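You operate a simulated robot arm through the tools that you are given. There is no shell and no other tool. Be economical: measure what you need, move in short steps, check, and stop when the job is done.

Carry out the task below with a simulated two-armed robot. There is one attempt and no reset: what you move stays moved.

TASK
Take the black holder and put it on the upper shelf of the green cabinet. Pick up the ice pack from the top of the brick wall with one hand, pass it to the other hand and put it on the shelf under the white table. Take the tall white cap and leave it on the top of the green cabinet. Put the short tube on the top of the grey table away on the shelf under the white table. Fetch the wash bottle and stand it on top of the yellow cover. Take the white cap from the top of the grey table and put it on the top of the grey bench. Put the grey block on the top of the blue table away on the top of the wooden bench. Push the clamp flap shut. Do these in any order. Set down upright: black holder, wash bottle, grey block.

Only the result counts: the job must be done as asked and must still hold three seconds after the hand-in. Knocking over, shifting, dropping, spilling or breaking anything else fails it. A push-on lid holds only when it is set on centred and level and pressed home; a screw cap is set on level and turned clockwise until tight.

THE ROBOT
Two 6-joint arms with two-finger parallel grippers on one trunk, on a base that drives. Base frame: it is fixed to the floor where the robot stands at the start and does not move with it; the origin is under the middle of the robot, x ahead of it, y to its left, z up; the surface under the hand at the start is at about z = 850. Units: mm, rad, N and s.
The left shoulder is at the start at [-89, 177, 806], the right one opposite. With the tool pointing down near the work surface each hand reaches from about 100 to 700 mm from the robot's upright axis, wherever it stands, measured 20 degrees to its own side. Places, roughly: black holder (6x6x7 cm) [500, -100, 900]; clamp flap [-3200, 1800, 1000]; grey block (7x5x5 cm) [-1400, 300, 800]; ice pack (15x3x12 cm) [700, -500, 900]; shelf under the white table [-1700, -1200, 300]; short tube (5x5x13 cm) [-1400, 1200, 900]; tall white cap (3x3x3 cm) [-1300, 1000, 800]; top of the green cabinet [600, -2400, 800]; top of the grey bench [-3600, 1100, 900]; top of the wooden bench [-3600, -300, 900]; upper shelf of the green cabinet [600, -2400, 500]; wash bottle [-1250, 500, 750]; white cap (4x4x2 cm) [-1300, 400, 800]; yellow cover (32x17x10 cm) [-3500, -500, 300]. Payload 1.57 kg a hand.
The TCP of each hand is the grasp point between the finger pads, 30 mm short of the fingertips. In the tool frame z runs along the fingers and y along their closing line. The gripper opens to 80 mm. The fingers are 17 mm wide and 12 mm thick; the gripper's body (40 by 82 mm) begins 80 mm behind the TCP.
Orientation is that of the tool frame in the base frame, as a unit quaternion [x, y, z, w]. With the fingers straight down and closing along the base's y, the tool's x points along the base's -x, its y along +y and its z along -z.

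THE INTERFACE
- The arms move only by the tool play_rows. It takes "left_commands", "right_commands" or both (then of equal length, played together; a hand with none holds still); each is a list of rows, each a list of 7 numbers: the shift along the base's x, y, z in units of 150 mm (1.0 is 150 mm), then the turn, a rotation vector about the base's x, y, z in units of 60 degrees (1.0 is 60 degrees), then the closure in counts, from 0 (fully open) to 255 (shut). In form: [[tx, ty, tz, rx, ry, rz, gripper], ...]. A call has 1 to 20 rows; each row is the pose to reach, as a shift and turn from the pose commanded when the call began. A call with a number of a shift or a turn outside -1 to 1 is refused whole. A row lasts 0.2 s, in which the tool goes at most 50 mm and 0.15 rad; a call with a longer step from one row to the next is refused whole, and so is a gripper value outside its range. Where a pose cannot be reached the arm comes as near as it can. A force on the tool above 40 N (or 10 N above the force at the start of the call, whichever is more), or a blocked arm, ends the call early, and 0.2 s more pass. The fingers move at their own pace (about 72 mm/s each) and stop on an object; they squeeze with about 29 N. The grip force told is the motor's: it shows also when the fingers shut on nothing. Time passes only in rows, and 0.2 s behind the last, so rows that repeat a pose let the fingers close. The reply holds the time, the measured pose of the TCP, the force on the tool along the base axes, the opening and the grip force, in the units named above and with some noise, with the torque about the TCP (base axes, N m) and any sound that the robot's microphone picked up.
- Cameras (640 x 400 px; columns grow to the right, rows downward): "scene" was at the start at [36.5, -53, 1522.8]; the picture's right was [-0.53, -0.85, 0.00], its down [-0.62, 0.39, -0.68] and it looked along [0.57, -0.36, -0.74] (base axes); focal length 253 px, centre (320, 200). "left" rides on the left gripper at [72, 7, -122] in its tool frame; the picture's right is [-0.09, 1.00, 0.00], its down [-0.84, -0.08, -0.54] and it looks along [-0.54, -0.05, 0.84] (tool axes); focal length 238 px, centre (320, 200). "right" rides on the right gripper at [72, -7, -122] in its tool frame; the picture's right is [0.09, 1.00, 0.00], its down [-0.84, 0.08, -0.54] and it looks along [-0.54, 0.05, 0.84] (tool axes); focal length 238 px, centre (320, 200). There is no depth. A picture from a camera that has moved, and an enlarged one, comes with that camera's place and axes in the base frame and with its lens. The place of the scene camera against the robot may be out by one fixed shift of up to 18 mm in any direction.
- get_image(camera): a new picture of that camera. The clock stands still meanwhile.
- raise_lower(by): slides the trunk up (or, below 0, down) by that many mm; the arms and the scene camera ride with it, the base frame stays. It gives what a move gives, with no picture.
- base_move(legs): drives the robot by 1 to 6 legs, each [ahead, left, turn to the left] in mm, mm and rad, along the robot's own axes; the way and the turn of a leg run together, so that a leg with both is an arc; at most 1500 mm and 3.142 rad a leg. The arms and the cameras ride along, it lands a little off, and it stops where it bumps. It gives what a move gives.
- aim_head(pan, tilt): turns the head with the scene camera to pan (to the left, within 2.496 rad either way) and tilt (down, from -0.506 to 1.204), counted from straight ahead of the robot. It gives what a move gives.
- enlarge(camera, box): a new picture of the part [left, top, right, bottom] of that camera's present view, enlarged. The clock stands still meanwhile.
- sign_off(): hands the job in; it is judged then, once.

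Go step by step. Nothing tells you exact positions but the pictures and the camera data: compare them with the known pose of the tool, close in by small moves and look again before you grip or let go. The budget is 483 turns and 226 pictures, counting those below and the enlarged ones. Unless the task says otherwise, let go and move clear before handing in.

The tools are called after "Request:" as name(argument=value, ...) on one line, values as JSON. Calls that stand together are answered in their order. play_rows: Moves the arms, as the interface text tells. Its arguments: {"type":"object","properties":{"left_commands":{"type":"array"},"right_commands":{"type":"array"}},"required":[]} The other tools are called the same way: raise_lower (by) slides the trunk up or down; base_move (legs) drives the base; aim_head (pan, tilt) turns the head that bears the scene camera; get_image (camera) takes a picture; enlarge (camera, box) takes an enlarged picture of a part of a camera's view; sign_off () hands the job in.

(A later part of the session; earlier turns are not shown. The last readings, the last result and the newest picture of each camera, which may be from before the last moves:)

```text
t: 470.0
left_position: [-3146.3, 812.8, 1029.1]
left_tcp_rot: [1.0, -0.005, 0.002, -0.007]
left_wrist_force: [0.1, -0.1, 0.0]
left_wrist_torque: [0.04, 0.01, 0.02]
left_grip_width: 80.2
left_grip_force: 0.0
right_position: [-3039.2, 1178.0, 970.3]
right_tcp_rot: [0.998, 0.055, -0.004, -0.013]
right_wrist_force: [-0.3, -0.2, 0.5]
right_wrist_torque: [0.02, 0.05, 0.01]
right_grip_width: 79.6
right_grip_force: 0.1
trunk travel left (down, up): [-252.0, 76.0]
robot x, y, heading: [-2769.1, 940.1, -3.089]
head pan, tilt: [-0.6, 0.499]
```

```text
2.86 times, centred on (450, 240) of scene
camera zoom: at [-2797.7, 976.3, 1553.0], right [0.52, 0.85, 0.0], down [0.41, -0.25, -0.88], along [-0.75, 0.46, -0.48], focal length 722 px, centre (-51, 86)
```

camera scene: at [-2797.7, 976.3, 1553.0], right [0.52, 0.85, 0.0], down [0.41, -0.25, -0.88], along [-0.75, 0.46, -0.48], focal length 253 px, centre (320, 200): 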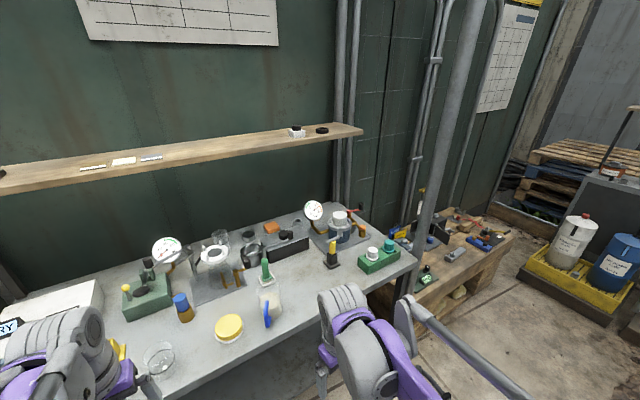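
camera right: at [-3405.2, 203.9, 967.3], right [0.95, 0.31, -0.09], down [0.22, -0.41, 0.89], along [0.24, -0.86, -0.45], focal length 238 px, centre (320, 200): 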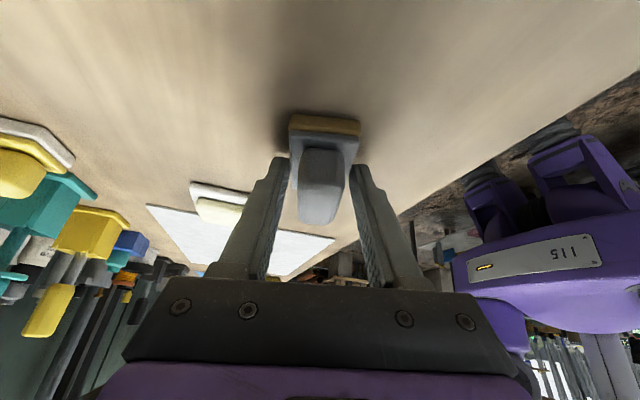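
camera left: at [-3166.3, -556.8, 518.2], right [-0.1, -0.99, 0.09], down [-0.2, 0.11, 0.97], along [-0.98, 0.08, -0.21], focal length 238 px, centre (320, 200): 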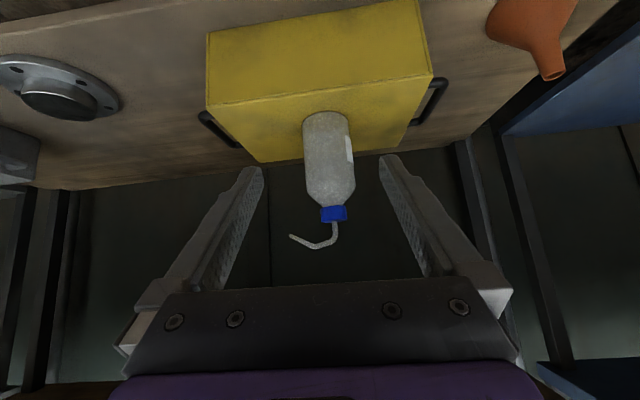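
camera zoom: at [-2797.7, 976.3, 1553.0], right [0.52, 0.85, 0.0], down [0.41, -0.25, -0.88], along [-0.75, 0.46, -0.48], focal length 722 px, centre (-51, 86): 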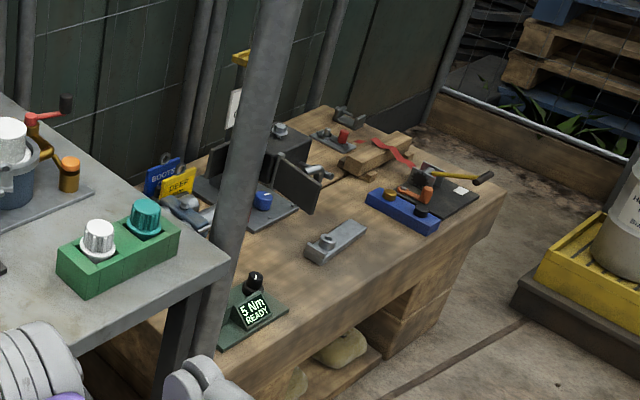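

The clamp seems to be the device with a dark upright plate behind the post. I'll drive over in front of it.

Request:
base_move(legs=[[-150, 0, 0], [0, -850, -0.045]])

Request:
aim_head(pan=0.0, tilt=0.75)

Request:
get_image(camera="scene")

```text
t: 478.8
left_position: [-3023.0, 1693.8, 1027.5]
left_tcp_rot: [1.0, -0.03, 0.002, -0.007]
left_wrist_force: [0.1, -0.2, 0.3]
left_wrist_torque: [0.01, -0.01, -0.01]
left_grip_width: 79.8
left_grip_force: 0.1
right_position: [-2897.5, 2052.3, 970.5]
right_tcp_rot: [1.0, 0.027, -0.003, -0.013]
right_wrist_force: [-1.2, 0.2, -0.3]
right_wrist_torque: [-0.01, 0.03, -0.01]
right_grip_width: 79.9
right_grip_force: 0.0
trunk travel left (down, up): [-252.0, 76.0]
robot x, y, heading: [-2639.9, 1799.3, 3.138]
head pan, tilt: [-0.6, 0.499]
```

```text
t: 479.8
left_position: [-3023.3, 1692.5, 1028.9]
left_tcp_rot: [1.0, -0.03, 0.002, -0.007]
left_wrist_force: [-0.5, 0.4, 0.3]
left_wrist_torque: [-0.03, 0.0, 0.03]
left_grip_width: 79.9
left_grip_force: 0.1
right_position: [-2896.2, 2052.0, 970.6]
right_tcp_rot: [1.0, 0.028, -0.004, -0.013]
right_wrist_force: [-0.1, -0.2, 0.1]
right_wrist_torque: [0.03, 0.0, 0.0]
right_grip_width: 80.3
right_grip_force: 0.0
trunk travel left (down, up): [-252.0, 76.0]
robot x, y, heading: [-2638.8, 1798.3, 3.137]
head pan, tilt: [0.0, 0.75]
```

```text
81 pictures are left
camera scene: at [-2673.5, 1787.5, 1531.1], right [0.01, 1.0, 0.0], down [0.68, 0.0, -0.73], along [-0.73, 0.0, -0.68], focal length 253 px, centre (320, 200)
```

scene: 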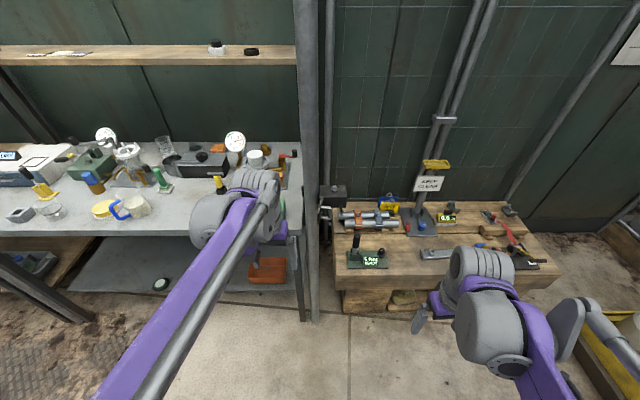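

Request:
enlarge(camera="scene", box=[310, 150, 550, 300])

```text
2.67 times, centred on (430, 225) of scene
camera zoom: at [-2673.5, 1787.5, 1531.1], right [0.01, 1.0, 0.0], down [0.68, 0.0, -0.73], along [-0.73, 0.0, -0.68], focal length 674 px, centre (27, 133)
```

zoom: 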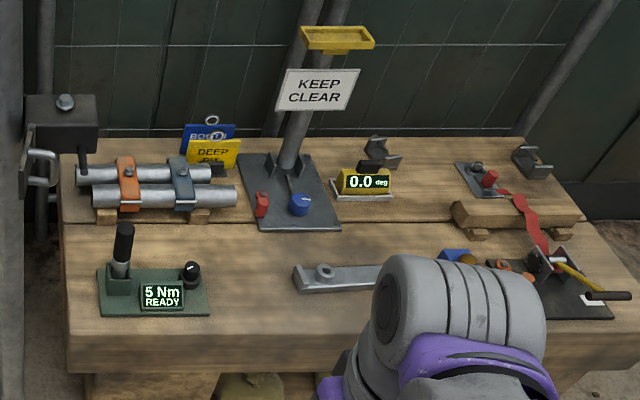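

The clamp looks like the dark coupler body mounted by the post at about [-3200,1820,1030]. Zoom closer.

Request:
enlarge(camera="scene", box=[280, 160, 370, 260])

Request:
get_image(camera="left")

```text
4.00 times, centred on (325, 210) of scene
camera zoom: at [-2673.5, 1787.5, 1531.1], right [0.01, 1.0, 0.0], down [0.68, 0.0, -0.73], along [-0.73, 0.0, -0.68], focal length 1011 px, centre (300, 160)
```

zoom: 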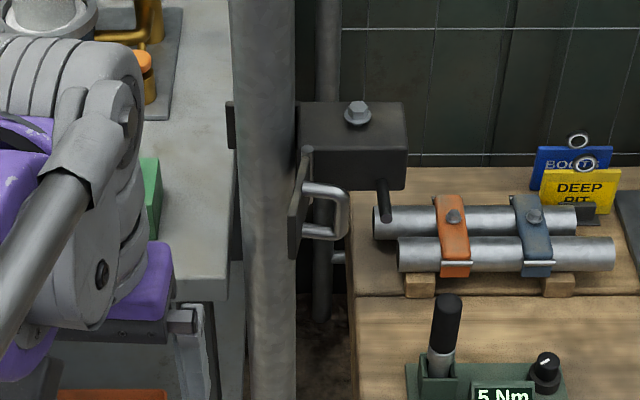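

```text
78 pictures are left
camera left: at [-2951.4, 1680.2, 1150.5], right [-0.15, -0.99, -0.01], down [-0.83, 0.12, 0.54], along [-0.53, 0.09, -0.84], focal length 238 px, centre (320, 200)
```

left: 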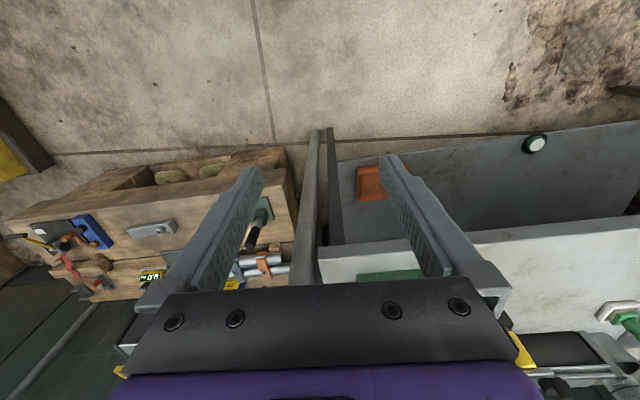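

The clamp wraps the post (≈[-3210,1762]); its flap projects toward me at y≈1789 with a handle on its right face, so it should swing left (−y) to shut. I'll pitch the right hand forward for a closer look.

Request:
play_rows(right_commands=[[0, -0.1, 0.1, 0, 0.14, 0, 200], [0, -0.3, 0.2, 0, 0.28, 0, 255], [0, -0.5, 0.3, 0, 0.42, 0, 255], [0, -0.7, 0.4, 0, 0.56, 0, 255], [-0.1, -0.9, 0.45, 0, 0.7, 0, 255], [-0.2, -1.0, 0.5, 0, 0.84, 0, 255]])

Request:
get_image(camera="right")

```text
t: 481.2
left_position: [-3022.4, 1693.4, 1029.3]
left_tcp_rot: [1.0, -0.03, 0.002, -0.007]
left_wrist_force: [0.2, 0.3, 0.9]
left_wrist_torque: [-0.01, -0.02, -0.01]
left_grip_width: 79.9
left_grip_force: 0.1
right_position: [-2928.3, 1901.0, 1048.6]
right_tcp_rot: [0.902, 0.019, -0.43, -0.024]
right_wrist_force: [-0.5, -0.1, -0.1]
right_wrist_torque: [-0.03, -0.01, -0.01]
right_grip_width: 0.0
right_grip_force: 21.2
trunk travel left (down, up): [-252.0, 76.0]
robot x, y, heading: [-2641.4, 1800.0, 3.135]
head pan, tilt: [0.0, 0.75]
```

```text
77 pictures are left
camera right: at [-2789.0, 1909.3, 1068.7], right [0.07, -0.99, -0.13], down [-0.1, -0.14, 0.98], along [-0.99, -0.06, -0.11], focal length 238 px, centre (320, 200)
```

right: 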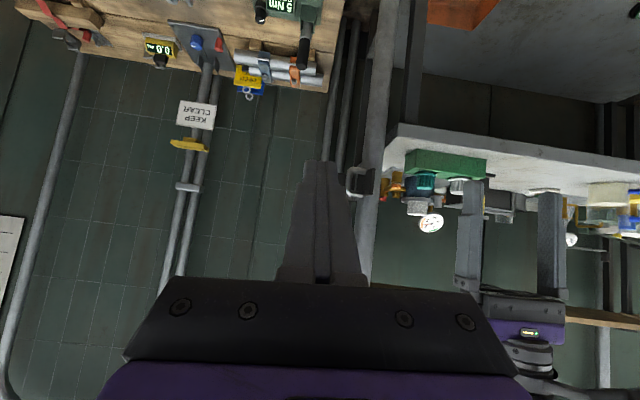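

Request:
play_rows(right_commands=[[0, 0.2, -0.3, 0, 0, 0, 255], [0, 0.4, -0.6, 0, 0, 0, 255]])

Request:
enlarge(camera="right", box=[320, 120, 480, 280])

```text
refused: row 1 steps farther than a row can; nothing moved
```

```text
2.50 times, centred on (400, 200) of right
camera zoom: at [-2789.0, 1909.3, 1068.7], right [0.07, -0.99, -0.13], down [-0.1, -0.14, 0.98], along [-0.99, -0.06, -0.11], focal length 596 px, centre (120, 200)
```

zoom: 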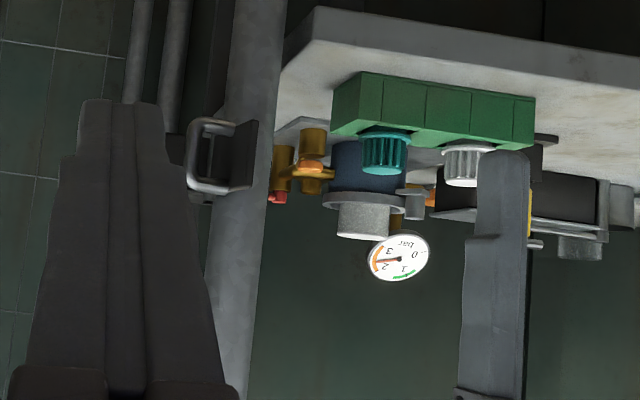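

Triangulating: post at about [-3323,1757], flap free edge near [-3229,1781], z≈950–1000. I'll shift the robot left a bit and bring the closed right fingers to the right of the flap.

Request:
base_move(legs=[[0, 120, 0]])

Request:
play_rows(right_commands=[[-0.1, 0.2, -0.05, 0, 0.1, 0, 255], [-0.2, 0.4, -0.1, 0, 0.2, 0, 255], [-0.3, 0.6, -0.15, 0, 0.25, 0, 255], [-0.5, 0.8, -0.2, 0, 0.25, 0, 255], [-0.75, 0.85, -0.25, 0, 0.25, 0, 255]])

Request:
get_image(camera="right")

Request:
enlarge(camera="scene", box=[320, 140, 480, 260])

```text
t: 482.9
left_position: [-3023.6, 1573.9, 1028.9]
left_tcp_rot: [1.0, -0.03, 0.001, -0.008]
left_wrist_force: [0.3, 0.2, -0.2]
left_wrist_torque: [0.01, 0.01, 0.02]
left_grip_width: 80.3
left_grip_force: 0.0
right_position: [-2929.3, 1782.7, 1046.8]
right_tcp_rot: [0.903, 0.019, -0.429, -0.024]
right_wrist_force: [0.2, -0.3, 0.2]
right_wrist_torque: [-0.02, -0.02, -0.02]
right_grip_width: 0.0
right_grip_force: 21.1
trunk travel left (down, up): [-252.0, 76.0]
robot x, y, heading: [-2638.7, 1678.1, 3.139]
head pan, tilt: [0.0, 0.75]
```

```text
t: 484.1
left_position: [-3024.6, 1574.6, 1027.7]
left_tcp_rot: [1.0, -0.03, 0.002, -0.007]
left_wrist_force: [0.1, 0.0, -0.4]
left_wrist_torque: [0.03, 0.0, -0.02]
left_grip_width: 79.8
left_grip_force: 0.0
right_position: [-3041.5, 1911.1, 1008.9]
right_tcp_rot: [0.839, 0.015, -0.543, -0.026]
right_wrist_force: [-0.2, 0.0, -0.3]
right_wrist_torque: [0.02, 0.02, 0.02]
right_grip_width: 0.1
right_grip_force: 21.1
trunk travel left (down, up): [-252.0, 76.0]
robot x, y, heading: [-2642.7, 1680.3, 3.135]
head pan, tilt: [0.0, 0.75]
```

```text
75 pictures are left
camera right: at [-2901.3, 1918.9, 993.5], right [0.03, -0.99, -0.14], down [0.15, -0.14, 0.98], along [-0.99, -0.06, 0.14], focal length 238 px, centre (320, 200)
```

right: 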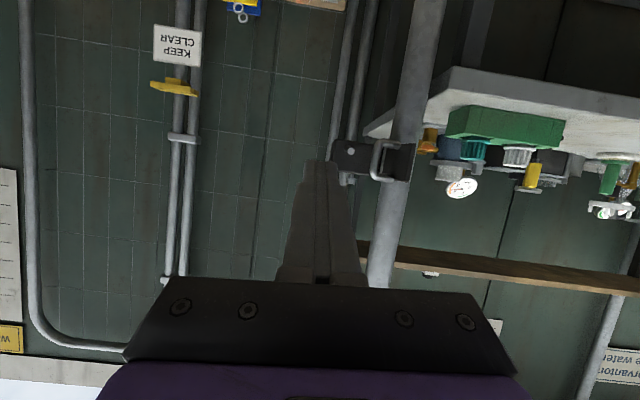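

```text
3.33 times, centred on (400, 200) of scene
camera zoom: at [-2675.6, 1668.7, 1531.0], right [0.01, 1.0, 0.0], down [0.68, 0.0, -0.73], along [-0.73, 0.0, -0.68], focal length 842 px, centre (53, 200)
```

zoom: 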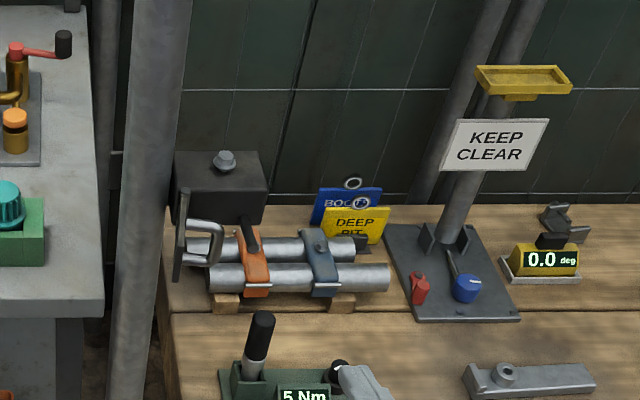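

Request:
enlarge(camera="right", box=[310, 100, 470, 220])

```text
3.33 times, centred on (390, 160) of right
camera zoom: at [-2901.3, 1918.9, 993.5], right [0.03, -0.99, -0.14], down [0.15, -0.14, 0.98], along [-0.99, -0.06, 0.14], focal length 794 px, centre (87, 333)
```

zoom: 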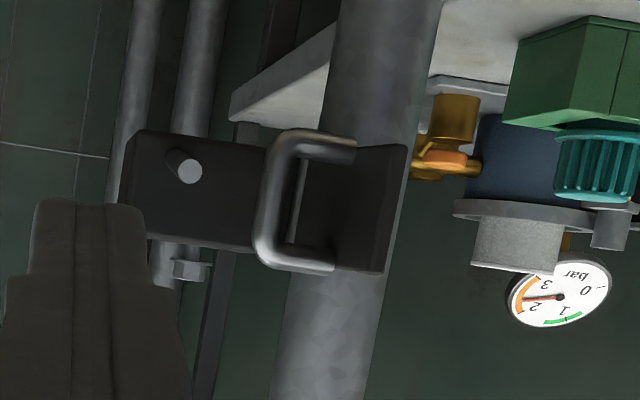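

Now it's clear: flap hinged near [-3300,1799], handle bar at y≈1830, stud on the box farther right. I'll bring the closed fingers in at z≈977, right of the handle.

Request:
play_rows(right_commands=[[-0.2, -0.05, -0.05, 0, 0, 0, 255], [-0.45, -0.1, -0.12, 0, 0, 0, 255], [-0.7, -0.2, -0.18, 0, 0, 0, 255], [-0.95, -0.22, -0.21, 0, 0, 0, 255]])

Request:
get_image(camera="right")

```text
t: 485.1
left_position: [-3024.5, 1574.3, 1029.9]
left_tcp_rot: [1.0, -0.03, 0.001, -0.007]
left_wrist_force: [0.3, 0.5, 0.2]
left_wrist_torque: [0.01, 0.0, 0.01]
left_grip_width: 79.9
left_grip_force: 0.1
right_position: [-3183.1, 1879.2, 977.1]
right_tcp_rot: [0.839, 0.016, -0.543, -0.025]
right_wrist_force: [-0.3, -0.8, 0.2]
right_wrist_torque: [0.03, 0.01, 0.03]
right_grip_width: 0.3
right_grip_force: 21.3
trunk travel left (down, up): [-252.0, 76.0]
robot x, y, heading: [-2641.4, 1679.6, 3.139]
head pan, tilt: [0.0, 0.75]
```

```text
72 pictures are left
camera right: at [-3043.0, 1887.8, 962.1], right [0.04, -0.99, -0.14], down [0.15, -0.14, 0.98], along [-0.99, -0.06, 0.14], focal length 238 px, centre (320, 200)
```

right: 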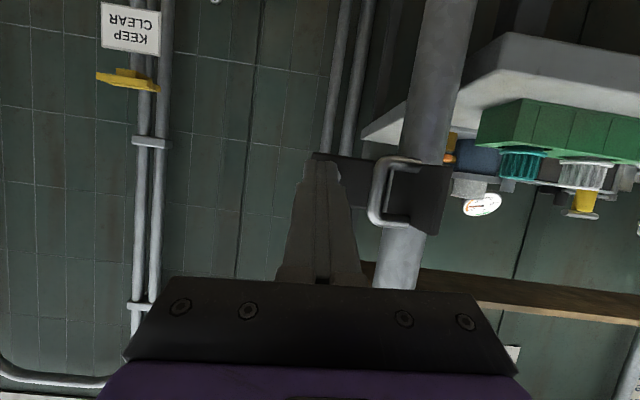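

Heights match (handle z≈977). Extend 45 mm and sweep left against the handle.

Request:
play_rows(right_commands=[[-0.15, 0, 0, 0, 0, 0, 255], [-0.3, 0, 0, 0, 0, 0, 255], [-0.3, -0.15, 0, 0, 0, 0, 255], [-0.3, -0.25, 0, 0, 0, 0, 255], [-0.3, -0.32, 0, 0, 0, 0, 255], [-0.3, -0.39, 0, 0, 0, 0, 255], [-0.3, -0.46, 0, 0, 0, 0, 255], [-0.3, -0.53, 0, 0, 0, 0, 255]])

Request:
get_image(camera="right")

```text
t: 485.6
left_position: [-3022.0, 1575.6, 1029.2]
left_tcp_rot: [0.999, -0.031, 0.0, -0.008]
left_wrist_force: [-0.5, 0.4, 0.1]
left_wrist_torque: [0.0, -0.05, -0.02]
left_grip_width: 80.1
left_grip_force: 0.1
right_position: [-3196.4, 1881.6, 978.0]
right_tcp_rot: [0.84, 0.014, -0.542, -0.028]
right_wrist_force: [25.1, 0.9, 11.2]
right_wrist_torque: [-0.09, 0.16, 0.23]
right_grip_width: 0.0
right_grip_force: 21.3
trunk travel left (down, up): [-252.0, 76.0]
robot x, y, heading: [-2639.8, 1677.8, 3.133]
head pan, tilt: [0.0, 0.75]
stopped in row 2 (right hand): the force on the tool passed its limit at 88 N (the readings are from after the stop); the commanded pose is now the measured one
```

```text
71 pictures are left
camera right: at [-3055.0, 1888.8, 963.1], right [0.03, -0.99, -0.15], down [0.15, -0.14, 0.98], along [-0.99, -0.05, 0.14], focal length 238 px, centre (320, 200)
```

right: 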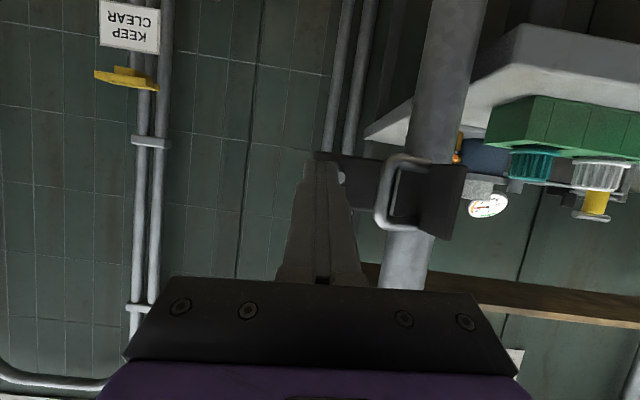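

The tip met a rod sticking out of the clamp body. I'll back off slightly, stay just in front of that rod, and sweep left to push on the flap's outer part.

Request:
play_rows(right_commands=[[0.05, 0, 0, 0, 0, 0, 255], [0.05, -0.15, 0, 0, 0, 0, 255], [0.05, -0.3, 0, 0, 0, 0, 255], [0.05, -0.4, 0, 0, 0, 0, 255], [0.05, -0.5, 0, 0, 0, 0, 255]])

Request:
get_image(camera="right")

```text
t: 486.6
left_position: [-3020.1, 1574.6, 1031.6]
left_tcp_rot: [0.999, -0.032, -0.001, -0.009]
left_wrist_force: [0.6, -0.5, -0.2]
left_wrist_torque: [0.01, -0.02, -0.01]
left_grip_width: 80.0
left_grip_force: 0.0
right_position: [-3183.7, 1827.2, 976.6]
right_tcp_rot: [0.841, 0.012, -0.541, -0.03]
right_wrist_force: [28.1, 4.5, 10.9]
right_wrist_torque: [-0.09, 0.13, 0.09]
right_grip_width: 0.0
right_grip_force: 21.1
trunk travel left (down, up): [-252.0, 76.0]
robot x, y, heading: [-2637.9, 1680.9, 3.134]
head pan, tilt: [0.0, 0.75]
stopped in row 4 (right hand): the force on the tool passed its limit at 45 N (the readings are from after the stop); the commanded pose is now the measured one
```

```text
70 pictures are left
camera right: at [-3043.7, 1834.0, 962.4], right [0.03, -0.99, -0.15], down [0.14, -0.14, 0.98], along [-0.99, -0.05, 0.14], focal length 238 px, centre (320, 200)
```

right: 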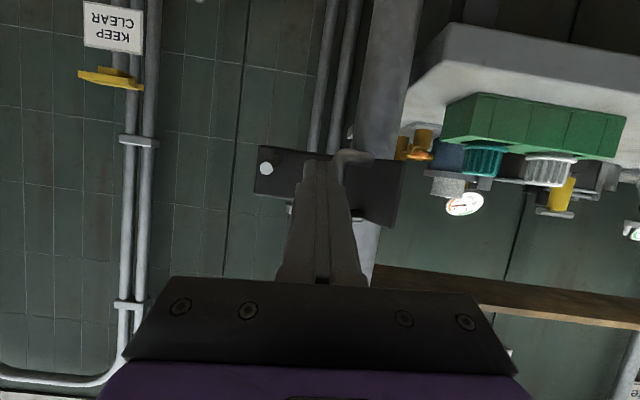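

Contact with the handle, and the flap may have turned already. Pull back and look.

Request:
play_rows(right_commands=[[0.2, 0, 0, 0, 0, 0, 255], [0.4, 0.1, 0, 0, 0, 0, 255], [0.6, 0.35, 0, 0, 0, 0, 255], [0.7, 0.6, 0, 0, 0, 0, 255]])

Request:
enlarge(camera="right", box=[300, 90, 500, 240])

Request:
enlarge(camera="scene", box=[320, 160, 440, 250])

```text
t: 487.6
left_position: [-3022.9, 1576.2, 1028.6]
left_tcp_rot: [0.999, -0.032, 0.001, -0.007]
left_wrist_force: [0.2, -0.4, 0.0]
left_wrist_torque: [-0.01, -0.01, -0.01]
left_grip_width: 79.8
left_grip_force: 0.2
right_position: [-3078.8, 1916.3, 974.1]
right_tcp_rot: [0.841, 0.012, -0.54, -0.029]
right_wrist_force: [-0.3, 0.4, 0.1]
right_wrist_torque: [-0.01, -0.01, 0.0]
right_grip_width: 0.0
right_grip_force: 21.2
trunk travel left (down, up): [-252.0, 76.0]
robot x, y, heading: [-2641.1, 1680.0, 3.135]
head pan, tilt: [0.0, 0.75]
```

```text
2.67 times, centred on (400, 165) of right
camera zoom: at [-2938.2, 1922.8, 959.6], right [0.03, -0.99, -0.15], down [0.14, -0.14, 0.98], along [-0.99, -0.05, 0.14], focal length 636 px, centre (107, 293)
```

zoom: 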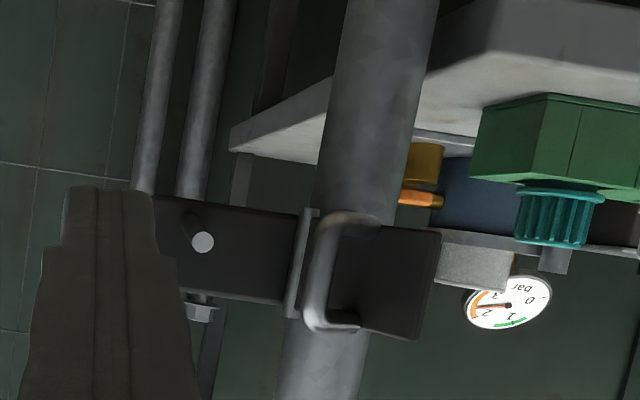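

```text
4.44 times, centred on (380, 205) of scene
camera zoom: at [-2672.8, 1669.0, 1531.1], right [0.01, 1.0, 0.0], down [0.68, -0.01, -0.73], along [-0.73, 0.01, -0.68], focal length 1123 px, centre (53, 178)
```

zoom: 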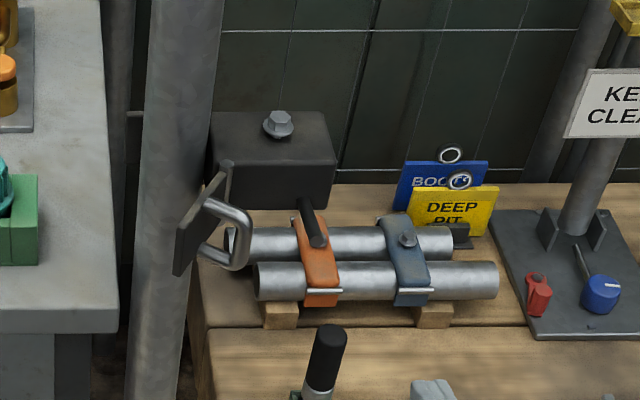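

The flap has already swung part of the way. I'll repeat the sweep at the handle, a little deeper, to take it past half-way.

Request:
play_rows(right_commands=[[-0.25, -0.1, 0, 0, 0, 0, 255], [-0.5, -0.2, 0.02, 0, 0, 0, 255], [-0.72, -0.35, 0.02, 0, 0, 0, 255], [-0.75, -0.5, 0.02, 0, 0, 0, 255], [-0.75, -0.6, 0.02, 0, 0, 0, 255], [-0.75, -0.7, 0.02, 0, 0, 0, 255], [-0.75, -0.8, 0.02, 0, 0, 0, 255], [-0.75, -0.9, 0.02, 0, 0, 0, 255]])

Request:
enlarge(camera="scene", box=[320, 160, 440, 250])

Request:
get_image(camera="right")

```text
t: 489.4
left_position: [-3023.8, 1575.5, 1027.5]
left_tcp_rot: [0.999, -0.032, 0.0, -0.008]
left_wrist_force: [0.9, -0.4, 0.5]
left_wrist_torque: [-0.01, 0.01, -0.01]
left_grip_width: 80.2
left_grip_force: 0.1
right_position: [-3195.7, 1782.4, 978.5]
right_tcp_rot: [0.842, 0.012, -0.539, -0.03]
right_wrist_force: [-0.3, -0.3, 0.2]
right_wrist_torque: [0.0, 0.04, 0.02]
right_grip_width: 0.1
right_grip_force: 21.5
trunk travel left (down, up): [-252.0, 76.0]
robot x, y, heading: [-2643.6, 1680.8, 3.134]
head pan, tilt: [0.0, 0.75]
```

```text
4.44 times, centred on (380, 205) of scene
camera zoom: at [-2673.3, 1668.4, 1531.1], right [0.01, 1.0, 0.0], down [0.68, -0.01, -0.73], along [-0.73, 0.01, -0.68], focal length 1123 px, centre (53, 178)
```

zoom: 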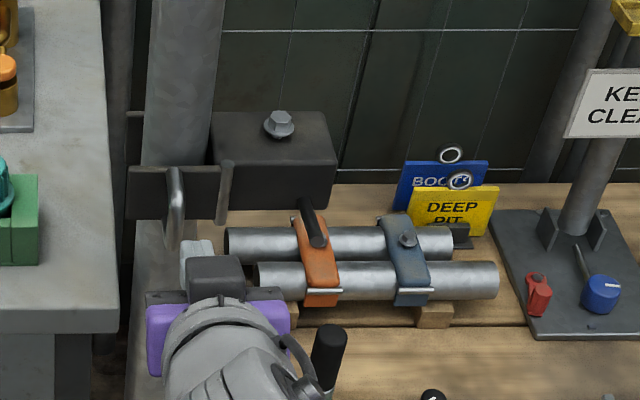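

```text
66 pictures are left
camera right: at [-3054.9, 1788.7, 964.6], right [0.03, -0.99, -0.15], down [0.14, -0.14, 0.98], along [-0.99, -0.05, 0.14], focal length 238 px, centre (320, 200)
```

right: 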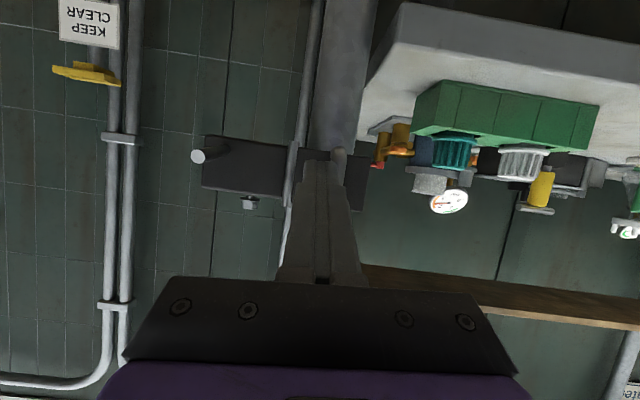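

The flap now lies across the post's front. I'll press it home from the front at its handle.

Request:
play_rows(right_commands=[[0.15, 0, 0, 0, 0, 0, 255], [0.2, -0.15, 0, 0, 0, 0, 255], [0.2, -0.27, 0, 0, 0, 0, 255], [0.1, -0.27, 0, 0, 0, 0, 255], [0.0, -0.27, 0, 0, 0, 0, 255], [-0.08, -0.27, 0, 0, 0, 0, 255], [-0.14, -0.27, 0, 0, 0, 0, 255], [-0.2, -0.27, 0, 0, 0, 0, 255], [-0.26, -0.27, 0, 0, 0, 0, 255], [-0.32, -0.27, 0, 0, 0, 0, 255]])

Request:
get_image(camera="right")

```text
t: 491.6
left_position: [-3020.8, 1576.1, 1029.6]
left_tcp_rot: [0.999, -0.032, 0.0, -0.008]
left_wrist_force: [0.5, 0.3, 0.4]
left_wrist_torque: [0.01, 0.01, 0.0]
left_grip_width: 80.2
left_grip_force: 0.1
right_position: [-3235.5, 1742.2, 978.3]
right_tcp_rot: [0.843, 0.012, -0.537, -0.029]
right_wrist_force: [25.8, -0.5, 6.7]
right_wrist_torque: [0.02, 0.08, 0.0]
right_grip_width: 0.1
right_grip_force: 21.0
trunk travel left (down, up): [-252.0, 76.0]
robot x, y, heading: [-2637.9, 1675.8, 3.133]
head pan, tilt: [0.0, 0.75]
stopped in row 10 (right hand): the force on the tool passed its limit at 40 N (the readings are from after the stop); the commanded pose is now the measured one
```

```text
65 pictures are left
camera right: at [-3095.7, 1747.4, 963.9], right [0.03, -0.99, -0.15], down [0.14, -0.14, 0.98], along [-0.99, -0.05, 0.13], focal length 238 px, centre (320, 200)
```

right: 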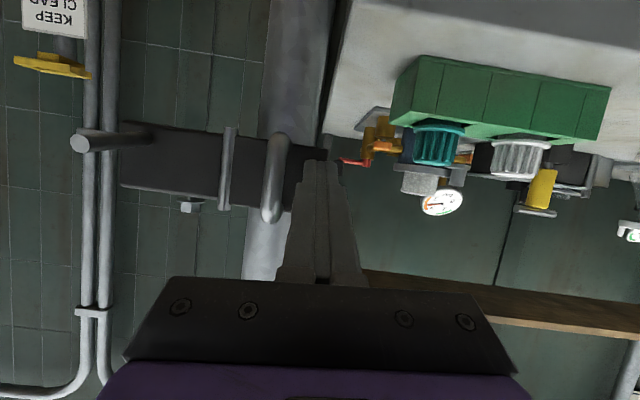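

The flap lies flush and resists at 40 N. One more firm press, then back off and inspect.

Request:
play_rows(right_commands=[[-0.03, 0, 0, 0, 0, 0, 255], [-0.06, 0, 0, 0, 0, 0, 255], [-0.1, 0, 0, 0, 0, 0, 255]])

Request:
play_rows(right_commands=[[0.2, 0, 0, 0, 0, 0, 255], [0.4, 0.1, 0, 0, 0, 0, 255], [0.6, 0.3, 0, 0, 0, 0, 255], [0.8, 0.5, 0, 0, 0, 0, 255]])

Request:
get_image(camera="right")

Request:
enlarge(camera="scene", box=[320, 160, 440, 250])

```text
t: 492.0
left_position: [-3020.0, 1575.4, 1030.1]
left_tcp_rot: [0.999, -0.032, -0.001, -0.008]
left_wrist_force: [-0.8, -0.5, 0.2]
left_wrist_torque: [-0.02, 0.03, -0.01]
left_grip_width: 80.1
left_grip_force: 0.1
right_position: [-3235.5, 1740.4, 976.7]
right_tcp_rot: [0.842, 0.012, -0.538, -0.029]
right_wrist_force: [27.8, 0.1, 9.8]
right_wrist_torque: [0.09, 0.18, -0.01]
right_grip_width: 0.1
right_grip_force: 21.8
trunk travel left (down, up): [-252.0, 76.0]
robot x, y, heading: [-2636.6, 1676.9, 3.13]
head pan, tilt: [0.0, 0.75]
stopped in row 1 (right hand): the force on the tool passed its limit at 44 N (the readings are from after the stop); the commanded pose is now the measured one
```

```text
t: 493.0
left_position: [-3020.0, 1576.1, 1029.1]
left_tcp_rot: [0.999, -0.032, 0.001, -0.007]
left_wrist_force: [0.8, 0.1, -0.5]
left_wrist_torque: [0.03, 0.02, -0.02]
left_grip_width: 80.1
left_grip_force: 0.1
right_position: [-3119.5, 1814.2, 975.6]
right_tcp_rot: [0.843, 0.012, -0.537, -0.029]
right_wrist_force: [1.2, 0.9, 1.1]
right_wrist_torque: [0.02, 0.0, -0.03]
right_grip_width: 0.1
right_grip_force: 21.4
trunk travel left (down, up): [-252.0, 76.0]
robot x, y, heading: [-2639.4, 1682.1, 3.133]
head pan, tilt: [0.0, 0.75]
```

```text
64 pictures are left
camera right: at [-2979.0, 1820.8, 963.0], right [0.03, -0.99, -0.14], down [0.14, -0.14, 0.98], along [-0.99, -0.05, 0.13], focal length 238 px, centre (320, 200)
```

right: 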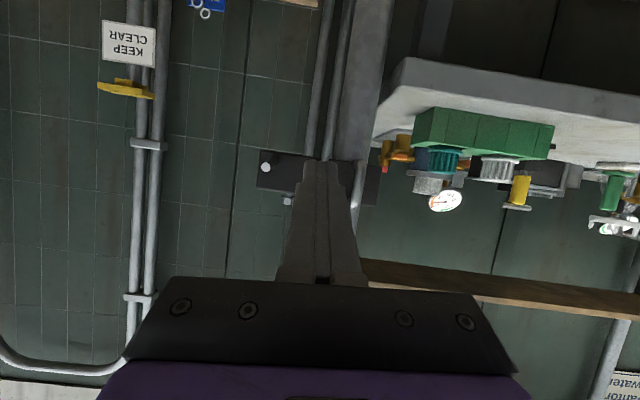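

```text
4.44 times, centred on (380, 205) of scene
camera zoom: at [-2670.4, 1669.1, 1531.1], right [0.01, 1.0, 0.0], down [0.68, -0.01, -0.73], along [-0.73, 0.01, -0.68], focal length 1123 px, centre (53, 178)
```

zoom: 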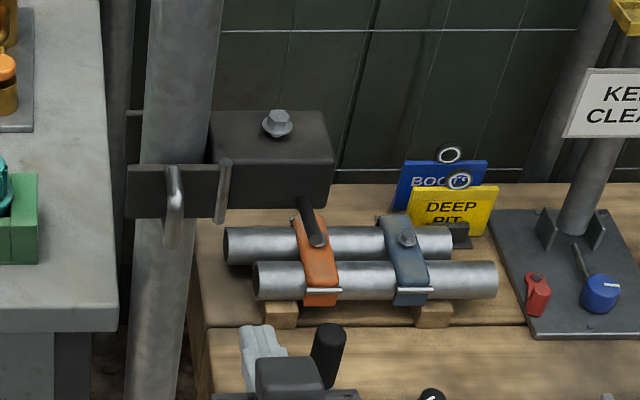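

The flap is shut flat across the post. Last item: the white cap. I'll look whether there's a way round the +y end of the tables.

Request:
aim_head(pan=-2.45, tilt=0.45)

Request:
get_image(camera="scene")

```text
t: 495.2
left_position: [-3022.0, 1574.6, 1028.0]
left_tcp_rot: [0.999, -0.032, 0.0, -0.008]
left_wrist_force: [-0.3, 1.0, -0.7]
left_wrist_torque: [0.02, -0.01, 0.0]
left_grip_width: 80.1
left_grip_force: 0.0
right_position: [-3121.6, 1813.1, 975.4]
right_tcp_rot: [0.844, 0.012, -0.536, -0.029]
right_wrist_force: [0.0, -0.3, -0.5]
right_wrist_torque: [0.03, -0.02, 0.01]
right_grip_width: 0.1
right_grip_force: 21.5
trunk travel left (down, up): [-252.0, 76.0]
robot x, y, heading: [-2638.6, 1676.3, 3.128]
head pan, tilt: [-2.45, 0.45]
```

```text
62 pictures are left
camera scene: at [-2518.0, 1726.1, 1557.5], right [0.63, -0.78, 0.0], down [-0.34, -0.27, -0.9], along [0.7, 0.57, -0.44], focal length 253 px, centre (320, 200)
```

scene: 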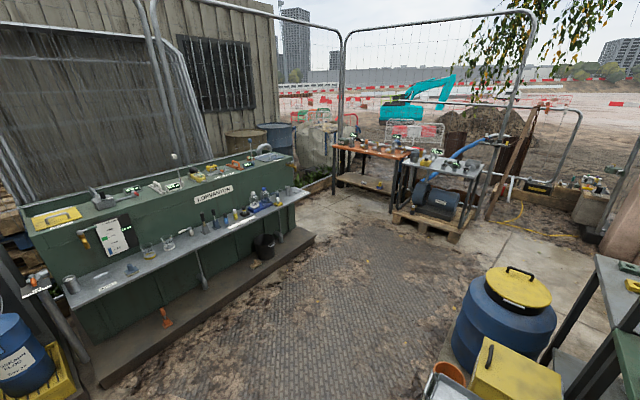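

There's a wide passage round the +y end (y≈1900–2900). I'll straighten the right hand and drive round that way to the grey table.

Request:
play_rows(right_commands=[[0.2, 0.1, 0.1, 0, -0.13, 0, 200], [0.4, 0.2, 0.2, 0, -0.26, 0, 0], [0.6, 0.3, 0.3, 0, -0.39, 0, 0], [0.7, 0.4, 0.4, 0, -0.52, 0, 0], [0.8, 0.4, 0.5, 0, -0.65, 0, 0], [0.8, 0.4, 0.5, 0, -0.78, 0, 0], [0.8, 0.4, 0.5, 0, -0.91, 0, 0]])

Request:
play_rows(right_commands=[[0, 0, 0.1, 0, -0.14, 0, 0], [0, 0, 0.2, 0, -0.18, 0, 0]])

Request:
base_move(legs=[[0, -640, 0], [-1100, 0, 0], [-1080, 0, 0]])

Request:
aim_head(pan=0.9, tilt=0.6)

Request:
get_image(camera="scene")

```text
t: 496.8
left_position: [-3022.6, 1575.7, 1028.3]
left_tcp_rot: [0.999, -0.033, 0.001, -0.008]
left_wrist_force: [1.0, -0.9, 0.4]
left_wrist_torque: [0.04, -0.01, 0.0]
left_grip_width: 80.0
left_grip_force: 0.1
right_position: [-2999.6, 1875.1, 1050.2]
right_tcp_rot: [0.996, 0.024, -0.088, -0.022]
right_wrist_force: [0.6, 0.1, 0.7]
right_wrist_torque: [-0.03, -0.01, -0.02]
right_grip_width: 79.9
right_grip_force: 0.1
trunk travel left (down, up): [-252.0, 76.0]
robot x, y, heading: [-2639.3, 1676.9, 3.135]
head pan, tilt: [-2.45, 0.45]
```

```text
t: 497.4
left_position: [-3022.1, 1575.6, 1028.6]
left_tcp_rot: [0.999, -0.032, 0.001, -0.007]
left_wrist_force: [-0.6, -0.1, -0.1]
left_wrist_torque: [-0.02, -0.02, -0.02]
left_grip_width: 80.0
left_grip_force: 0.2
right_position: [-3000.2, 1875.9, 1080.8]
right_tcp_rot: [0.999, 0.026, 0.005, -0.019]
right_wrist_force: [0.2, 0.7, 0.3]
right_wrist_torque: [0.01, -0.01, -0.03]
right_grip_width: 79.8
right_grip_force: 0.1
trunk travel left (down, up): [-252.0, 76.0]
robot x, y, heading: [-2640.0, 1679.0, 3.136]
head pan, tilt: [-2.45, 0.45]
```

```text
t: 513.9
left_position: [-838.0, 2145.4, 1029.2]
left_tcp_rot: [0.999, -0.048, 0.0, -0.008]
left_wrist_force: [0.6, 0.1, 0.7]
left_wrist_torque: [0.05, -0.02, -0.01]
left_grip_width: 80.0
left_grip_force: 0.1
right_position: [-805.5, 2445.9, 1079.8]
right_tcp_rot: [1.0, 0.009, 0.005, -0.018]
right_wrist_force: [0.6, 0.9, -0.7]
right_wrist_torque: [-0.01, 0.02, 0.03]
right_grip_width: 80.1
right_grip_force: 0.1
trunk travel left (down, up): [-252.0, 76.0]
robot x, y, heading: [-454.1, 2236.3, 3.101]
head pan, tilt: [-2.45, 0.45]
```

```text
t: 516.7
left_position: [-836.7, 2145.6, 1029.1]
left_tcp_rot: [0.999, -0.048, 0.0, -0.007]
left_wrist_force: [-0.1, -0.2, 0.4]
left_wrist_torque: [0.02, -0.02, 0.01]
left_grip_width: 79.8
left_grip_force: 0.1
right_position: [-807.8, 2445.0, 1079.3]
right_tcp_rot: [1.0, 0.01, 0.005, -0.018]
right_wrist_force: [1.1, 0.6, 0.0]
right_wrist_torque: [0.03, 0.01, 0.03]
right_grip_width: 80.0
right_grip_force: 0.1
trunk travel left (down, up): [-252.0, 76.0]
robot x, y, heading: [-454.4, 2234.1, 3.103]
head pan, tilt: [0.901, 0.6]
```

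```text
61 pictures are left
camera scene: at [-459.0, 2157.9, 1543.9], right [-0.76, 0.65, 0.0], down [0.37, 0.43, -0.83], along [-0.54, -0.63, -0.56], focal length 253 px, centre (320, 200)
```

scene: 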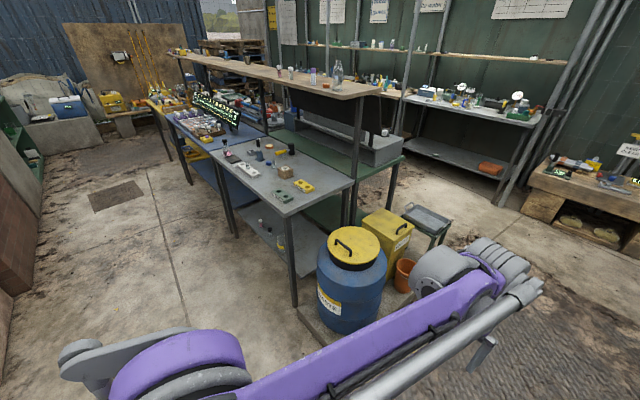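

Aisle is clear. Strafe to the grey table near the white cap.

Request:
base_move(legs=[[0, 0, 0.037], [0, 1400, 0], [0, 330, 0], [200, 0, 0]])

Request:
aim_head(pan=0.0, tilt=0.75)

Request:
get_image(camera="scene")

Request:
get_image(camera="left")

```text
t: 533.8
left_position: [-1010.7, 387.5, 1028.7]
left_tcp_rot: [1.0, -0.014, 0.0, -0.008]
left_wrist_force: [-1.0, -0.4, 0.4]
left_wrist_torque: [0.0, -0.04, 0.04]
left_grip_width: 79.7
left_grip_force: 0.1
right_position: [-999.9, 688.5, 1080.9]
right_tcp_rot: [0.999, 0.044, 0.004, -0.019]
right_wrist_force: [0.4, -0.3, -0.1]
right_wrist_torque: [0.01, -0.02, -0.01]
right_grip_width: 80.0
right_grip_force: 0.1
trunk travel left (down, up): [-252.0, 76.0]
robot x, y, heading: [-631.2, 504.8, -3.114]
head pan, tilt: [0.901, 0.6]
```

```text
t: 535.0
left_position: [-1009.9, 388.0, 1029.9]
left_tcp_rot: [1.0, -0.014, 0.0, -0.007]
left_wrist_force: [-0.8, 0.7, 0.1]
left_wrist_torque: [0.01, 0.01, 0.0]
left_grip_width: 80.0
left_grip_force: 0.1
right_position: [-998.4, 688.2, 1079.5]
right_tcp_rot: [0.999, 0.044, 0.004, -0.019]
right_wrist_force: [-0.6, -0.3, -0.3]
right_wrist_torque: [-0.02, -0.01, 0.03]
right_grip_width: 79.8
right_grip_force: 0.1
trunk travel left (down, up): [-252.0, 76.0]
robot x, y, heading: [-631.2, 504.1, -3.117]
head pan, tilt: [0.0, 0.75]
```

```text
60 pictures are left
camera scene: at [-663.8, 492.5, 1531.1], right [-0.03, 1.0, 0.0], down [0.68, 0.02, -0.73], along [-0.73, -0.02, -0.68], focal length 253 px, centre (320, 200)
```

scene: 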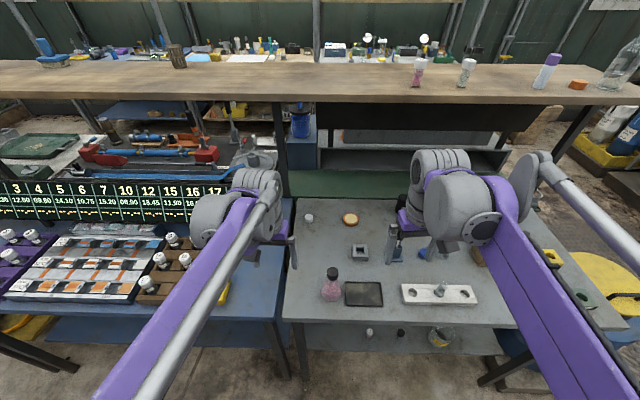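

```text
59 pictures are left
camera left: at [-938.0, 377.1, 1150.4], right [-0.12, -0.99, -0.02], down [-0.83, 0.09, 0.54], along [-0.54, 0.08, -0.84], focal length 238 px, centre (320, 200)
```

left: 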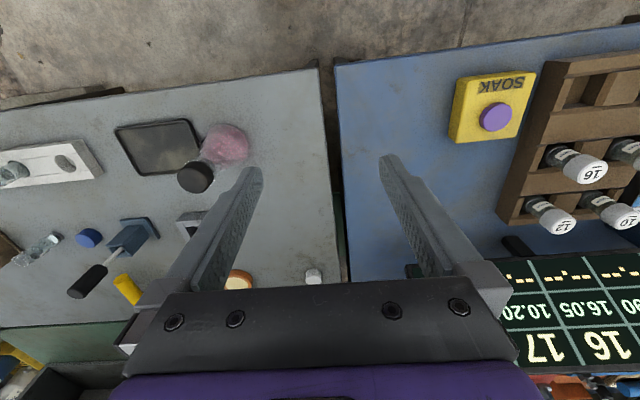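

The white cap is at about [-1317,442]. Move 55 mm closer and bring the left hand over it.

Request:
base_move(legs=[[0, 0, -0.028], [55, 0, 0]])

Request:
play_rows(left_commands=[[-0.25, 0.1, -0.05, 0, 0, 0, 0], [-0.5, 0.2, -0.1, 0, 0, 0, 0], [-0.75, 0.3, -0.15, 0, 0, 0, 0], [-1.0, 0.38, -0.25, 0, 0, 0, 0]])

Request:
get_image(camera="left")

```text
t: 536.3
left_position: [-1068.6, 398.5, 1028.7]
left_tcp_rot: [1.0, -0.028, 0.001, -0.008]
left_wrist_force: [0.2, -0.4, 0.3]
left_wrist_torque: [0.01, -0.03, 0.01]
left_grip_width: 79.9
left_grip_force: 0.0
right_position: [-1048.7, 698.8, 1082.1]
right_tcp_rot: [0.999, 0.029, 0.004, -0.019]
right_wrist_force: [-0.1, -0.1, -0.4]
right_wrist_torque: [0.01, 0.0, 0.02]
right_grip_width: 80.0
right_grip_force: 0.0
trunk travel left (down, up): [-252.0, 76.0]
robot x, y, heading: [-685.8, 505.8, 3.139]
head pan, tilt: [0.0, 0.75]
```

```text
t: 537.3
left_position: [-1221.9, 457.6, 990.4]
left_tcp_rot: [1.0, -0.029, 0.001, -0.008]
left_wrist_force: [0.3, 0.0, 0.1]
left_wrist_torque: [0.0, -0.04, -0.01]
left_grip_width: 80.0
left_grip_force: 0.1
right_position: [-1049.5, 699.6, 1080.1]
right_tcp_rot: [0.999, 0.029, 0.005, -0.019]
right_wrist_force: [-0.4, -0.3, 0.9]
right_wrist_torque: [-0.02, -0.03, -0.01]
right_grip_width: 80.1
right_grip_force: 0.0
trunk travel left (down, up): [-252.0, 76.0]
robot x, y, heading: [-687.2, 502.0, 3.135]
head pan, tilt: [0.0, 0.75]
```

```text
58 pictures are left
camera left: at [-1150.3, 444.7, 1113.2], right [-0.15, -0.99, -0.01], down [-0.83, 0.12, 0.54], along [-0.53, 0.09, -0.84], focal length 238 px, centre (320, 200)
```

left: 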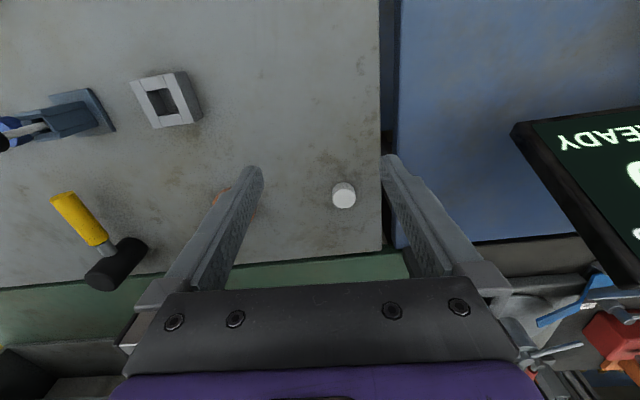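

Cap at [-1320,442]. Go above it at z≈890 and look again.

Request:
play_rows(left_commands=[[-0.2, -0.04, -0.15, 0, 0, 0, 0], [-0.4, -0.08, -0.3, 0, 0, 0, 0], [-0.6, -0.1, -0.45, 0, 0, 0, 0], [-0.65, -0.1, -0.65, 0, 0, 0, 0]])

Request:
get_image(camera="left")

```text
t: 538.3
left_position: [-1316.9, 440.8, 892.8]
left_tcp_rot: [1.0, -0.029, 0.0, -0.008]
left_wrist_force: [0.7, 0.4, 0.4]
left_wrist_torque: [0.0, 0.02, 0.05]
left_grip_width: 80.0
left_grip_force: 0.1
right_position: [-1048.9, 699.1, 1080.1]
right_tcp_rot: [0.999, 0.029, 0.005, -0.018]
right_wrist_force: [-0.3, 0.7, 1.2]
right_wrist_torque: [0.03, 0.0, 0.03]
right_grip_width: 80.3
right_grip_force: 0.1
trunk travel left (down, up): [-252.0, 76.0]
robot x, y, heading: [-686.5, 505.9, 3.141]
head pan, tilt: [0.0, 0.75]
```

```text
57 pictures are left
camera left: at [-1246.4, 428.6, 1014.2], right [-0.15, -0.99, -0.02], down [-0.83, 0.12, 0.54], along [-0.53, 0.09, -0.84], focal length 238 px, centre (320, 200)
```

left: 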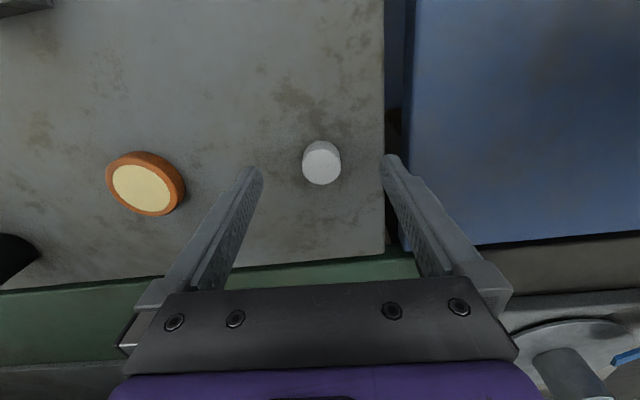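

Centred. Lower to just above the table and close.

Request:
play_rows(left_commands=[[-0.025, 0, -0.13, 0, 0, 0, 0], [-0.025, 0, -0.23, 0, 0, 0, 0], [-0.025, 0, -0.26, 0, 0, 0, 0], [-0.025, 0, -0.26, 0, 0, 0, 120], [-0.025, 0, -0.26, 0, 0, 0, 255], [-0.025, 0, -0.26, 0, 0, 0, 255], [-0.025, 0, -0.26, 0, 0, 0, 255]])

Request:
get_image(camera="left")

```text
t: 539.9
left_position: [-1320.4, 441.4, 855.5]
left_tcp_rot: [1.0, -0.029, 0.0, -0.007]
left_wrist_force: [0.4, 1.1, -0.4]
left_wrist_torque: [0.0, -0.02, -0.02]
left_grip_width: 29.9
left_grip_force: 28.8
right_position: [-1048.6, 700.5, 1080.6]
right_tcp_rot: [0.999, 0.029, 0.004, -0.018]
right_wrist_force: [0.5, 0.5, 0.8]
right_wrist_torque: [0.02, -0.01, 0.01]
right_grip_width: 80.0
right_grip_force: 0.1
trunk travel left (down, up): [-252.0, 76.0]
robot x, y, heading: [-688.6, 506.0, 3.139]
head pan, tilt: [0.0, 0.75]
```

```text
56 pictures are left
camera left: at [-1248.8, 429.5, 976.7], right [-0.15, -0.99, -0.02], down [-0.83, 0.12, 0.54], along [-0.53, 0.09, -0.84], focal length 238 px, centre (320, 200)
```

left: 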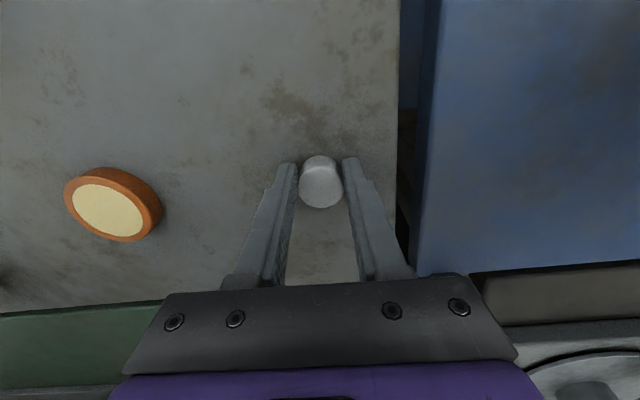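

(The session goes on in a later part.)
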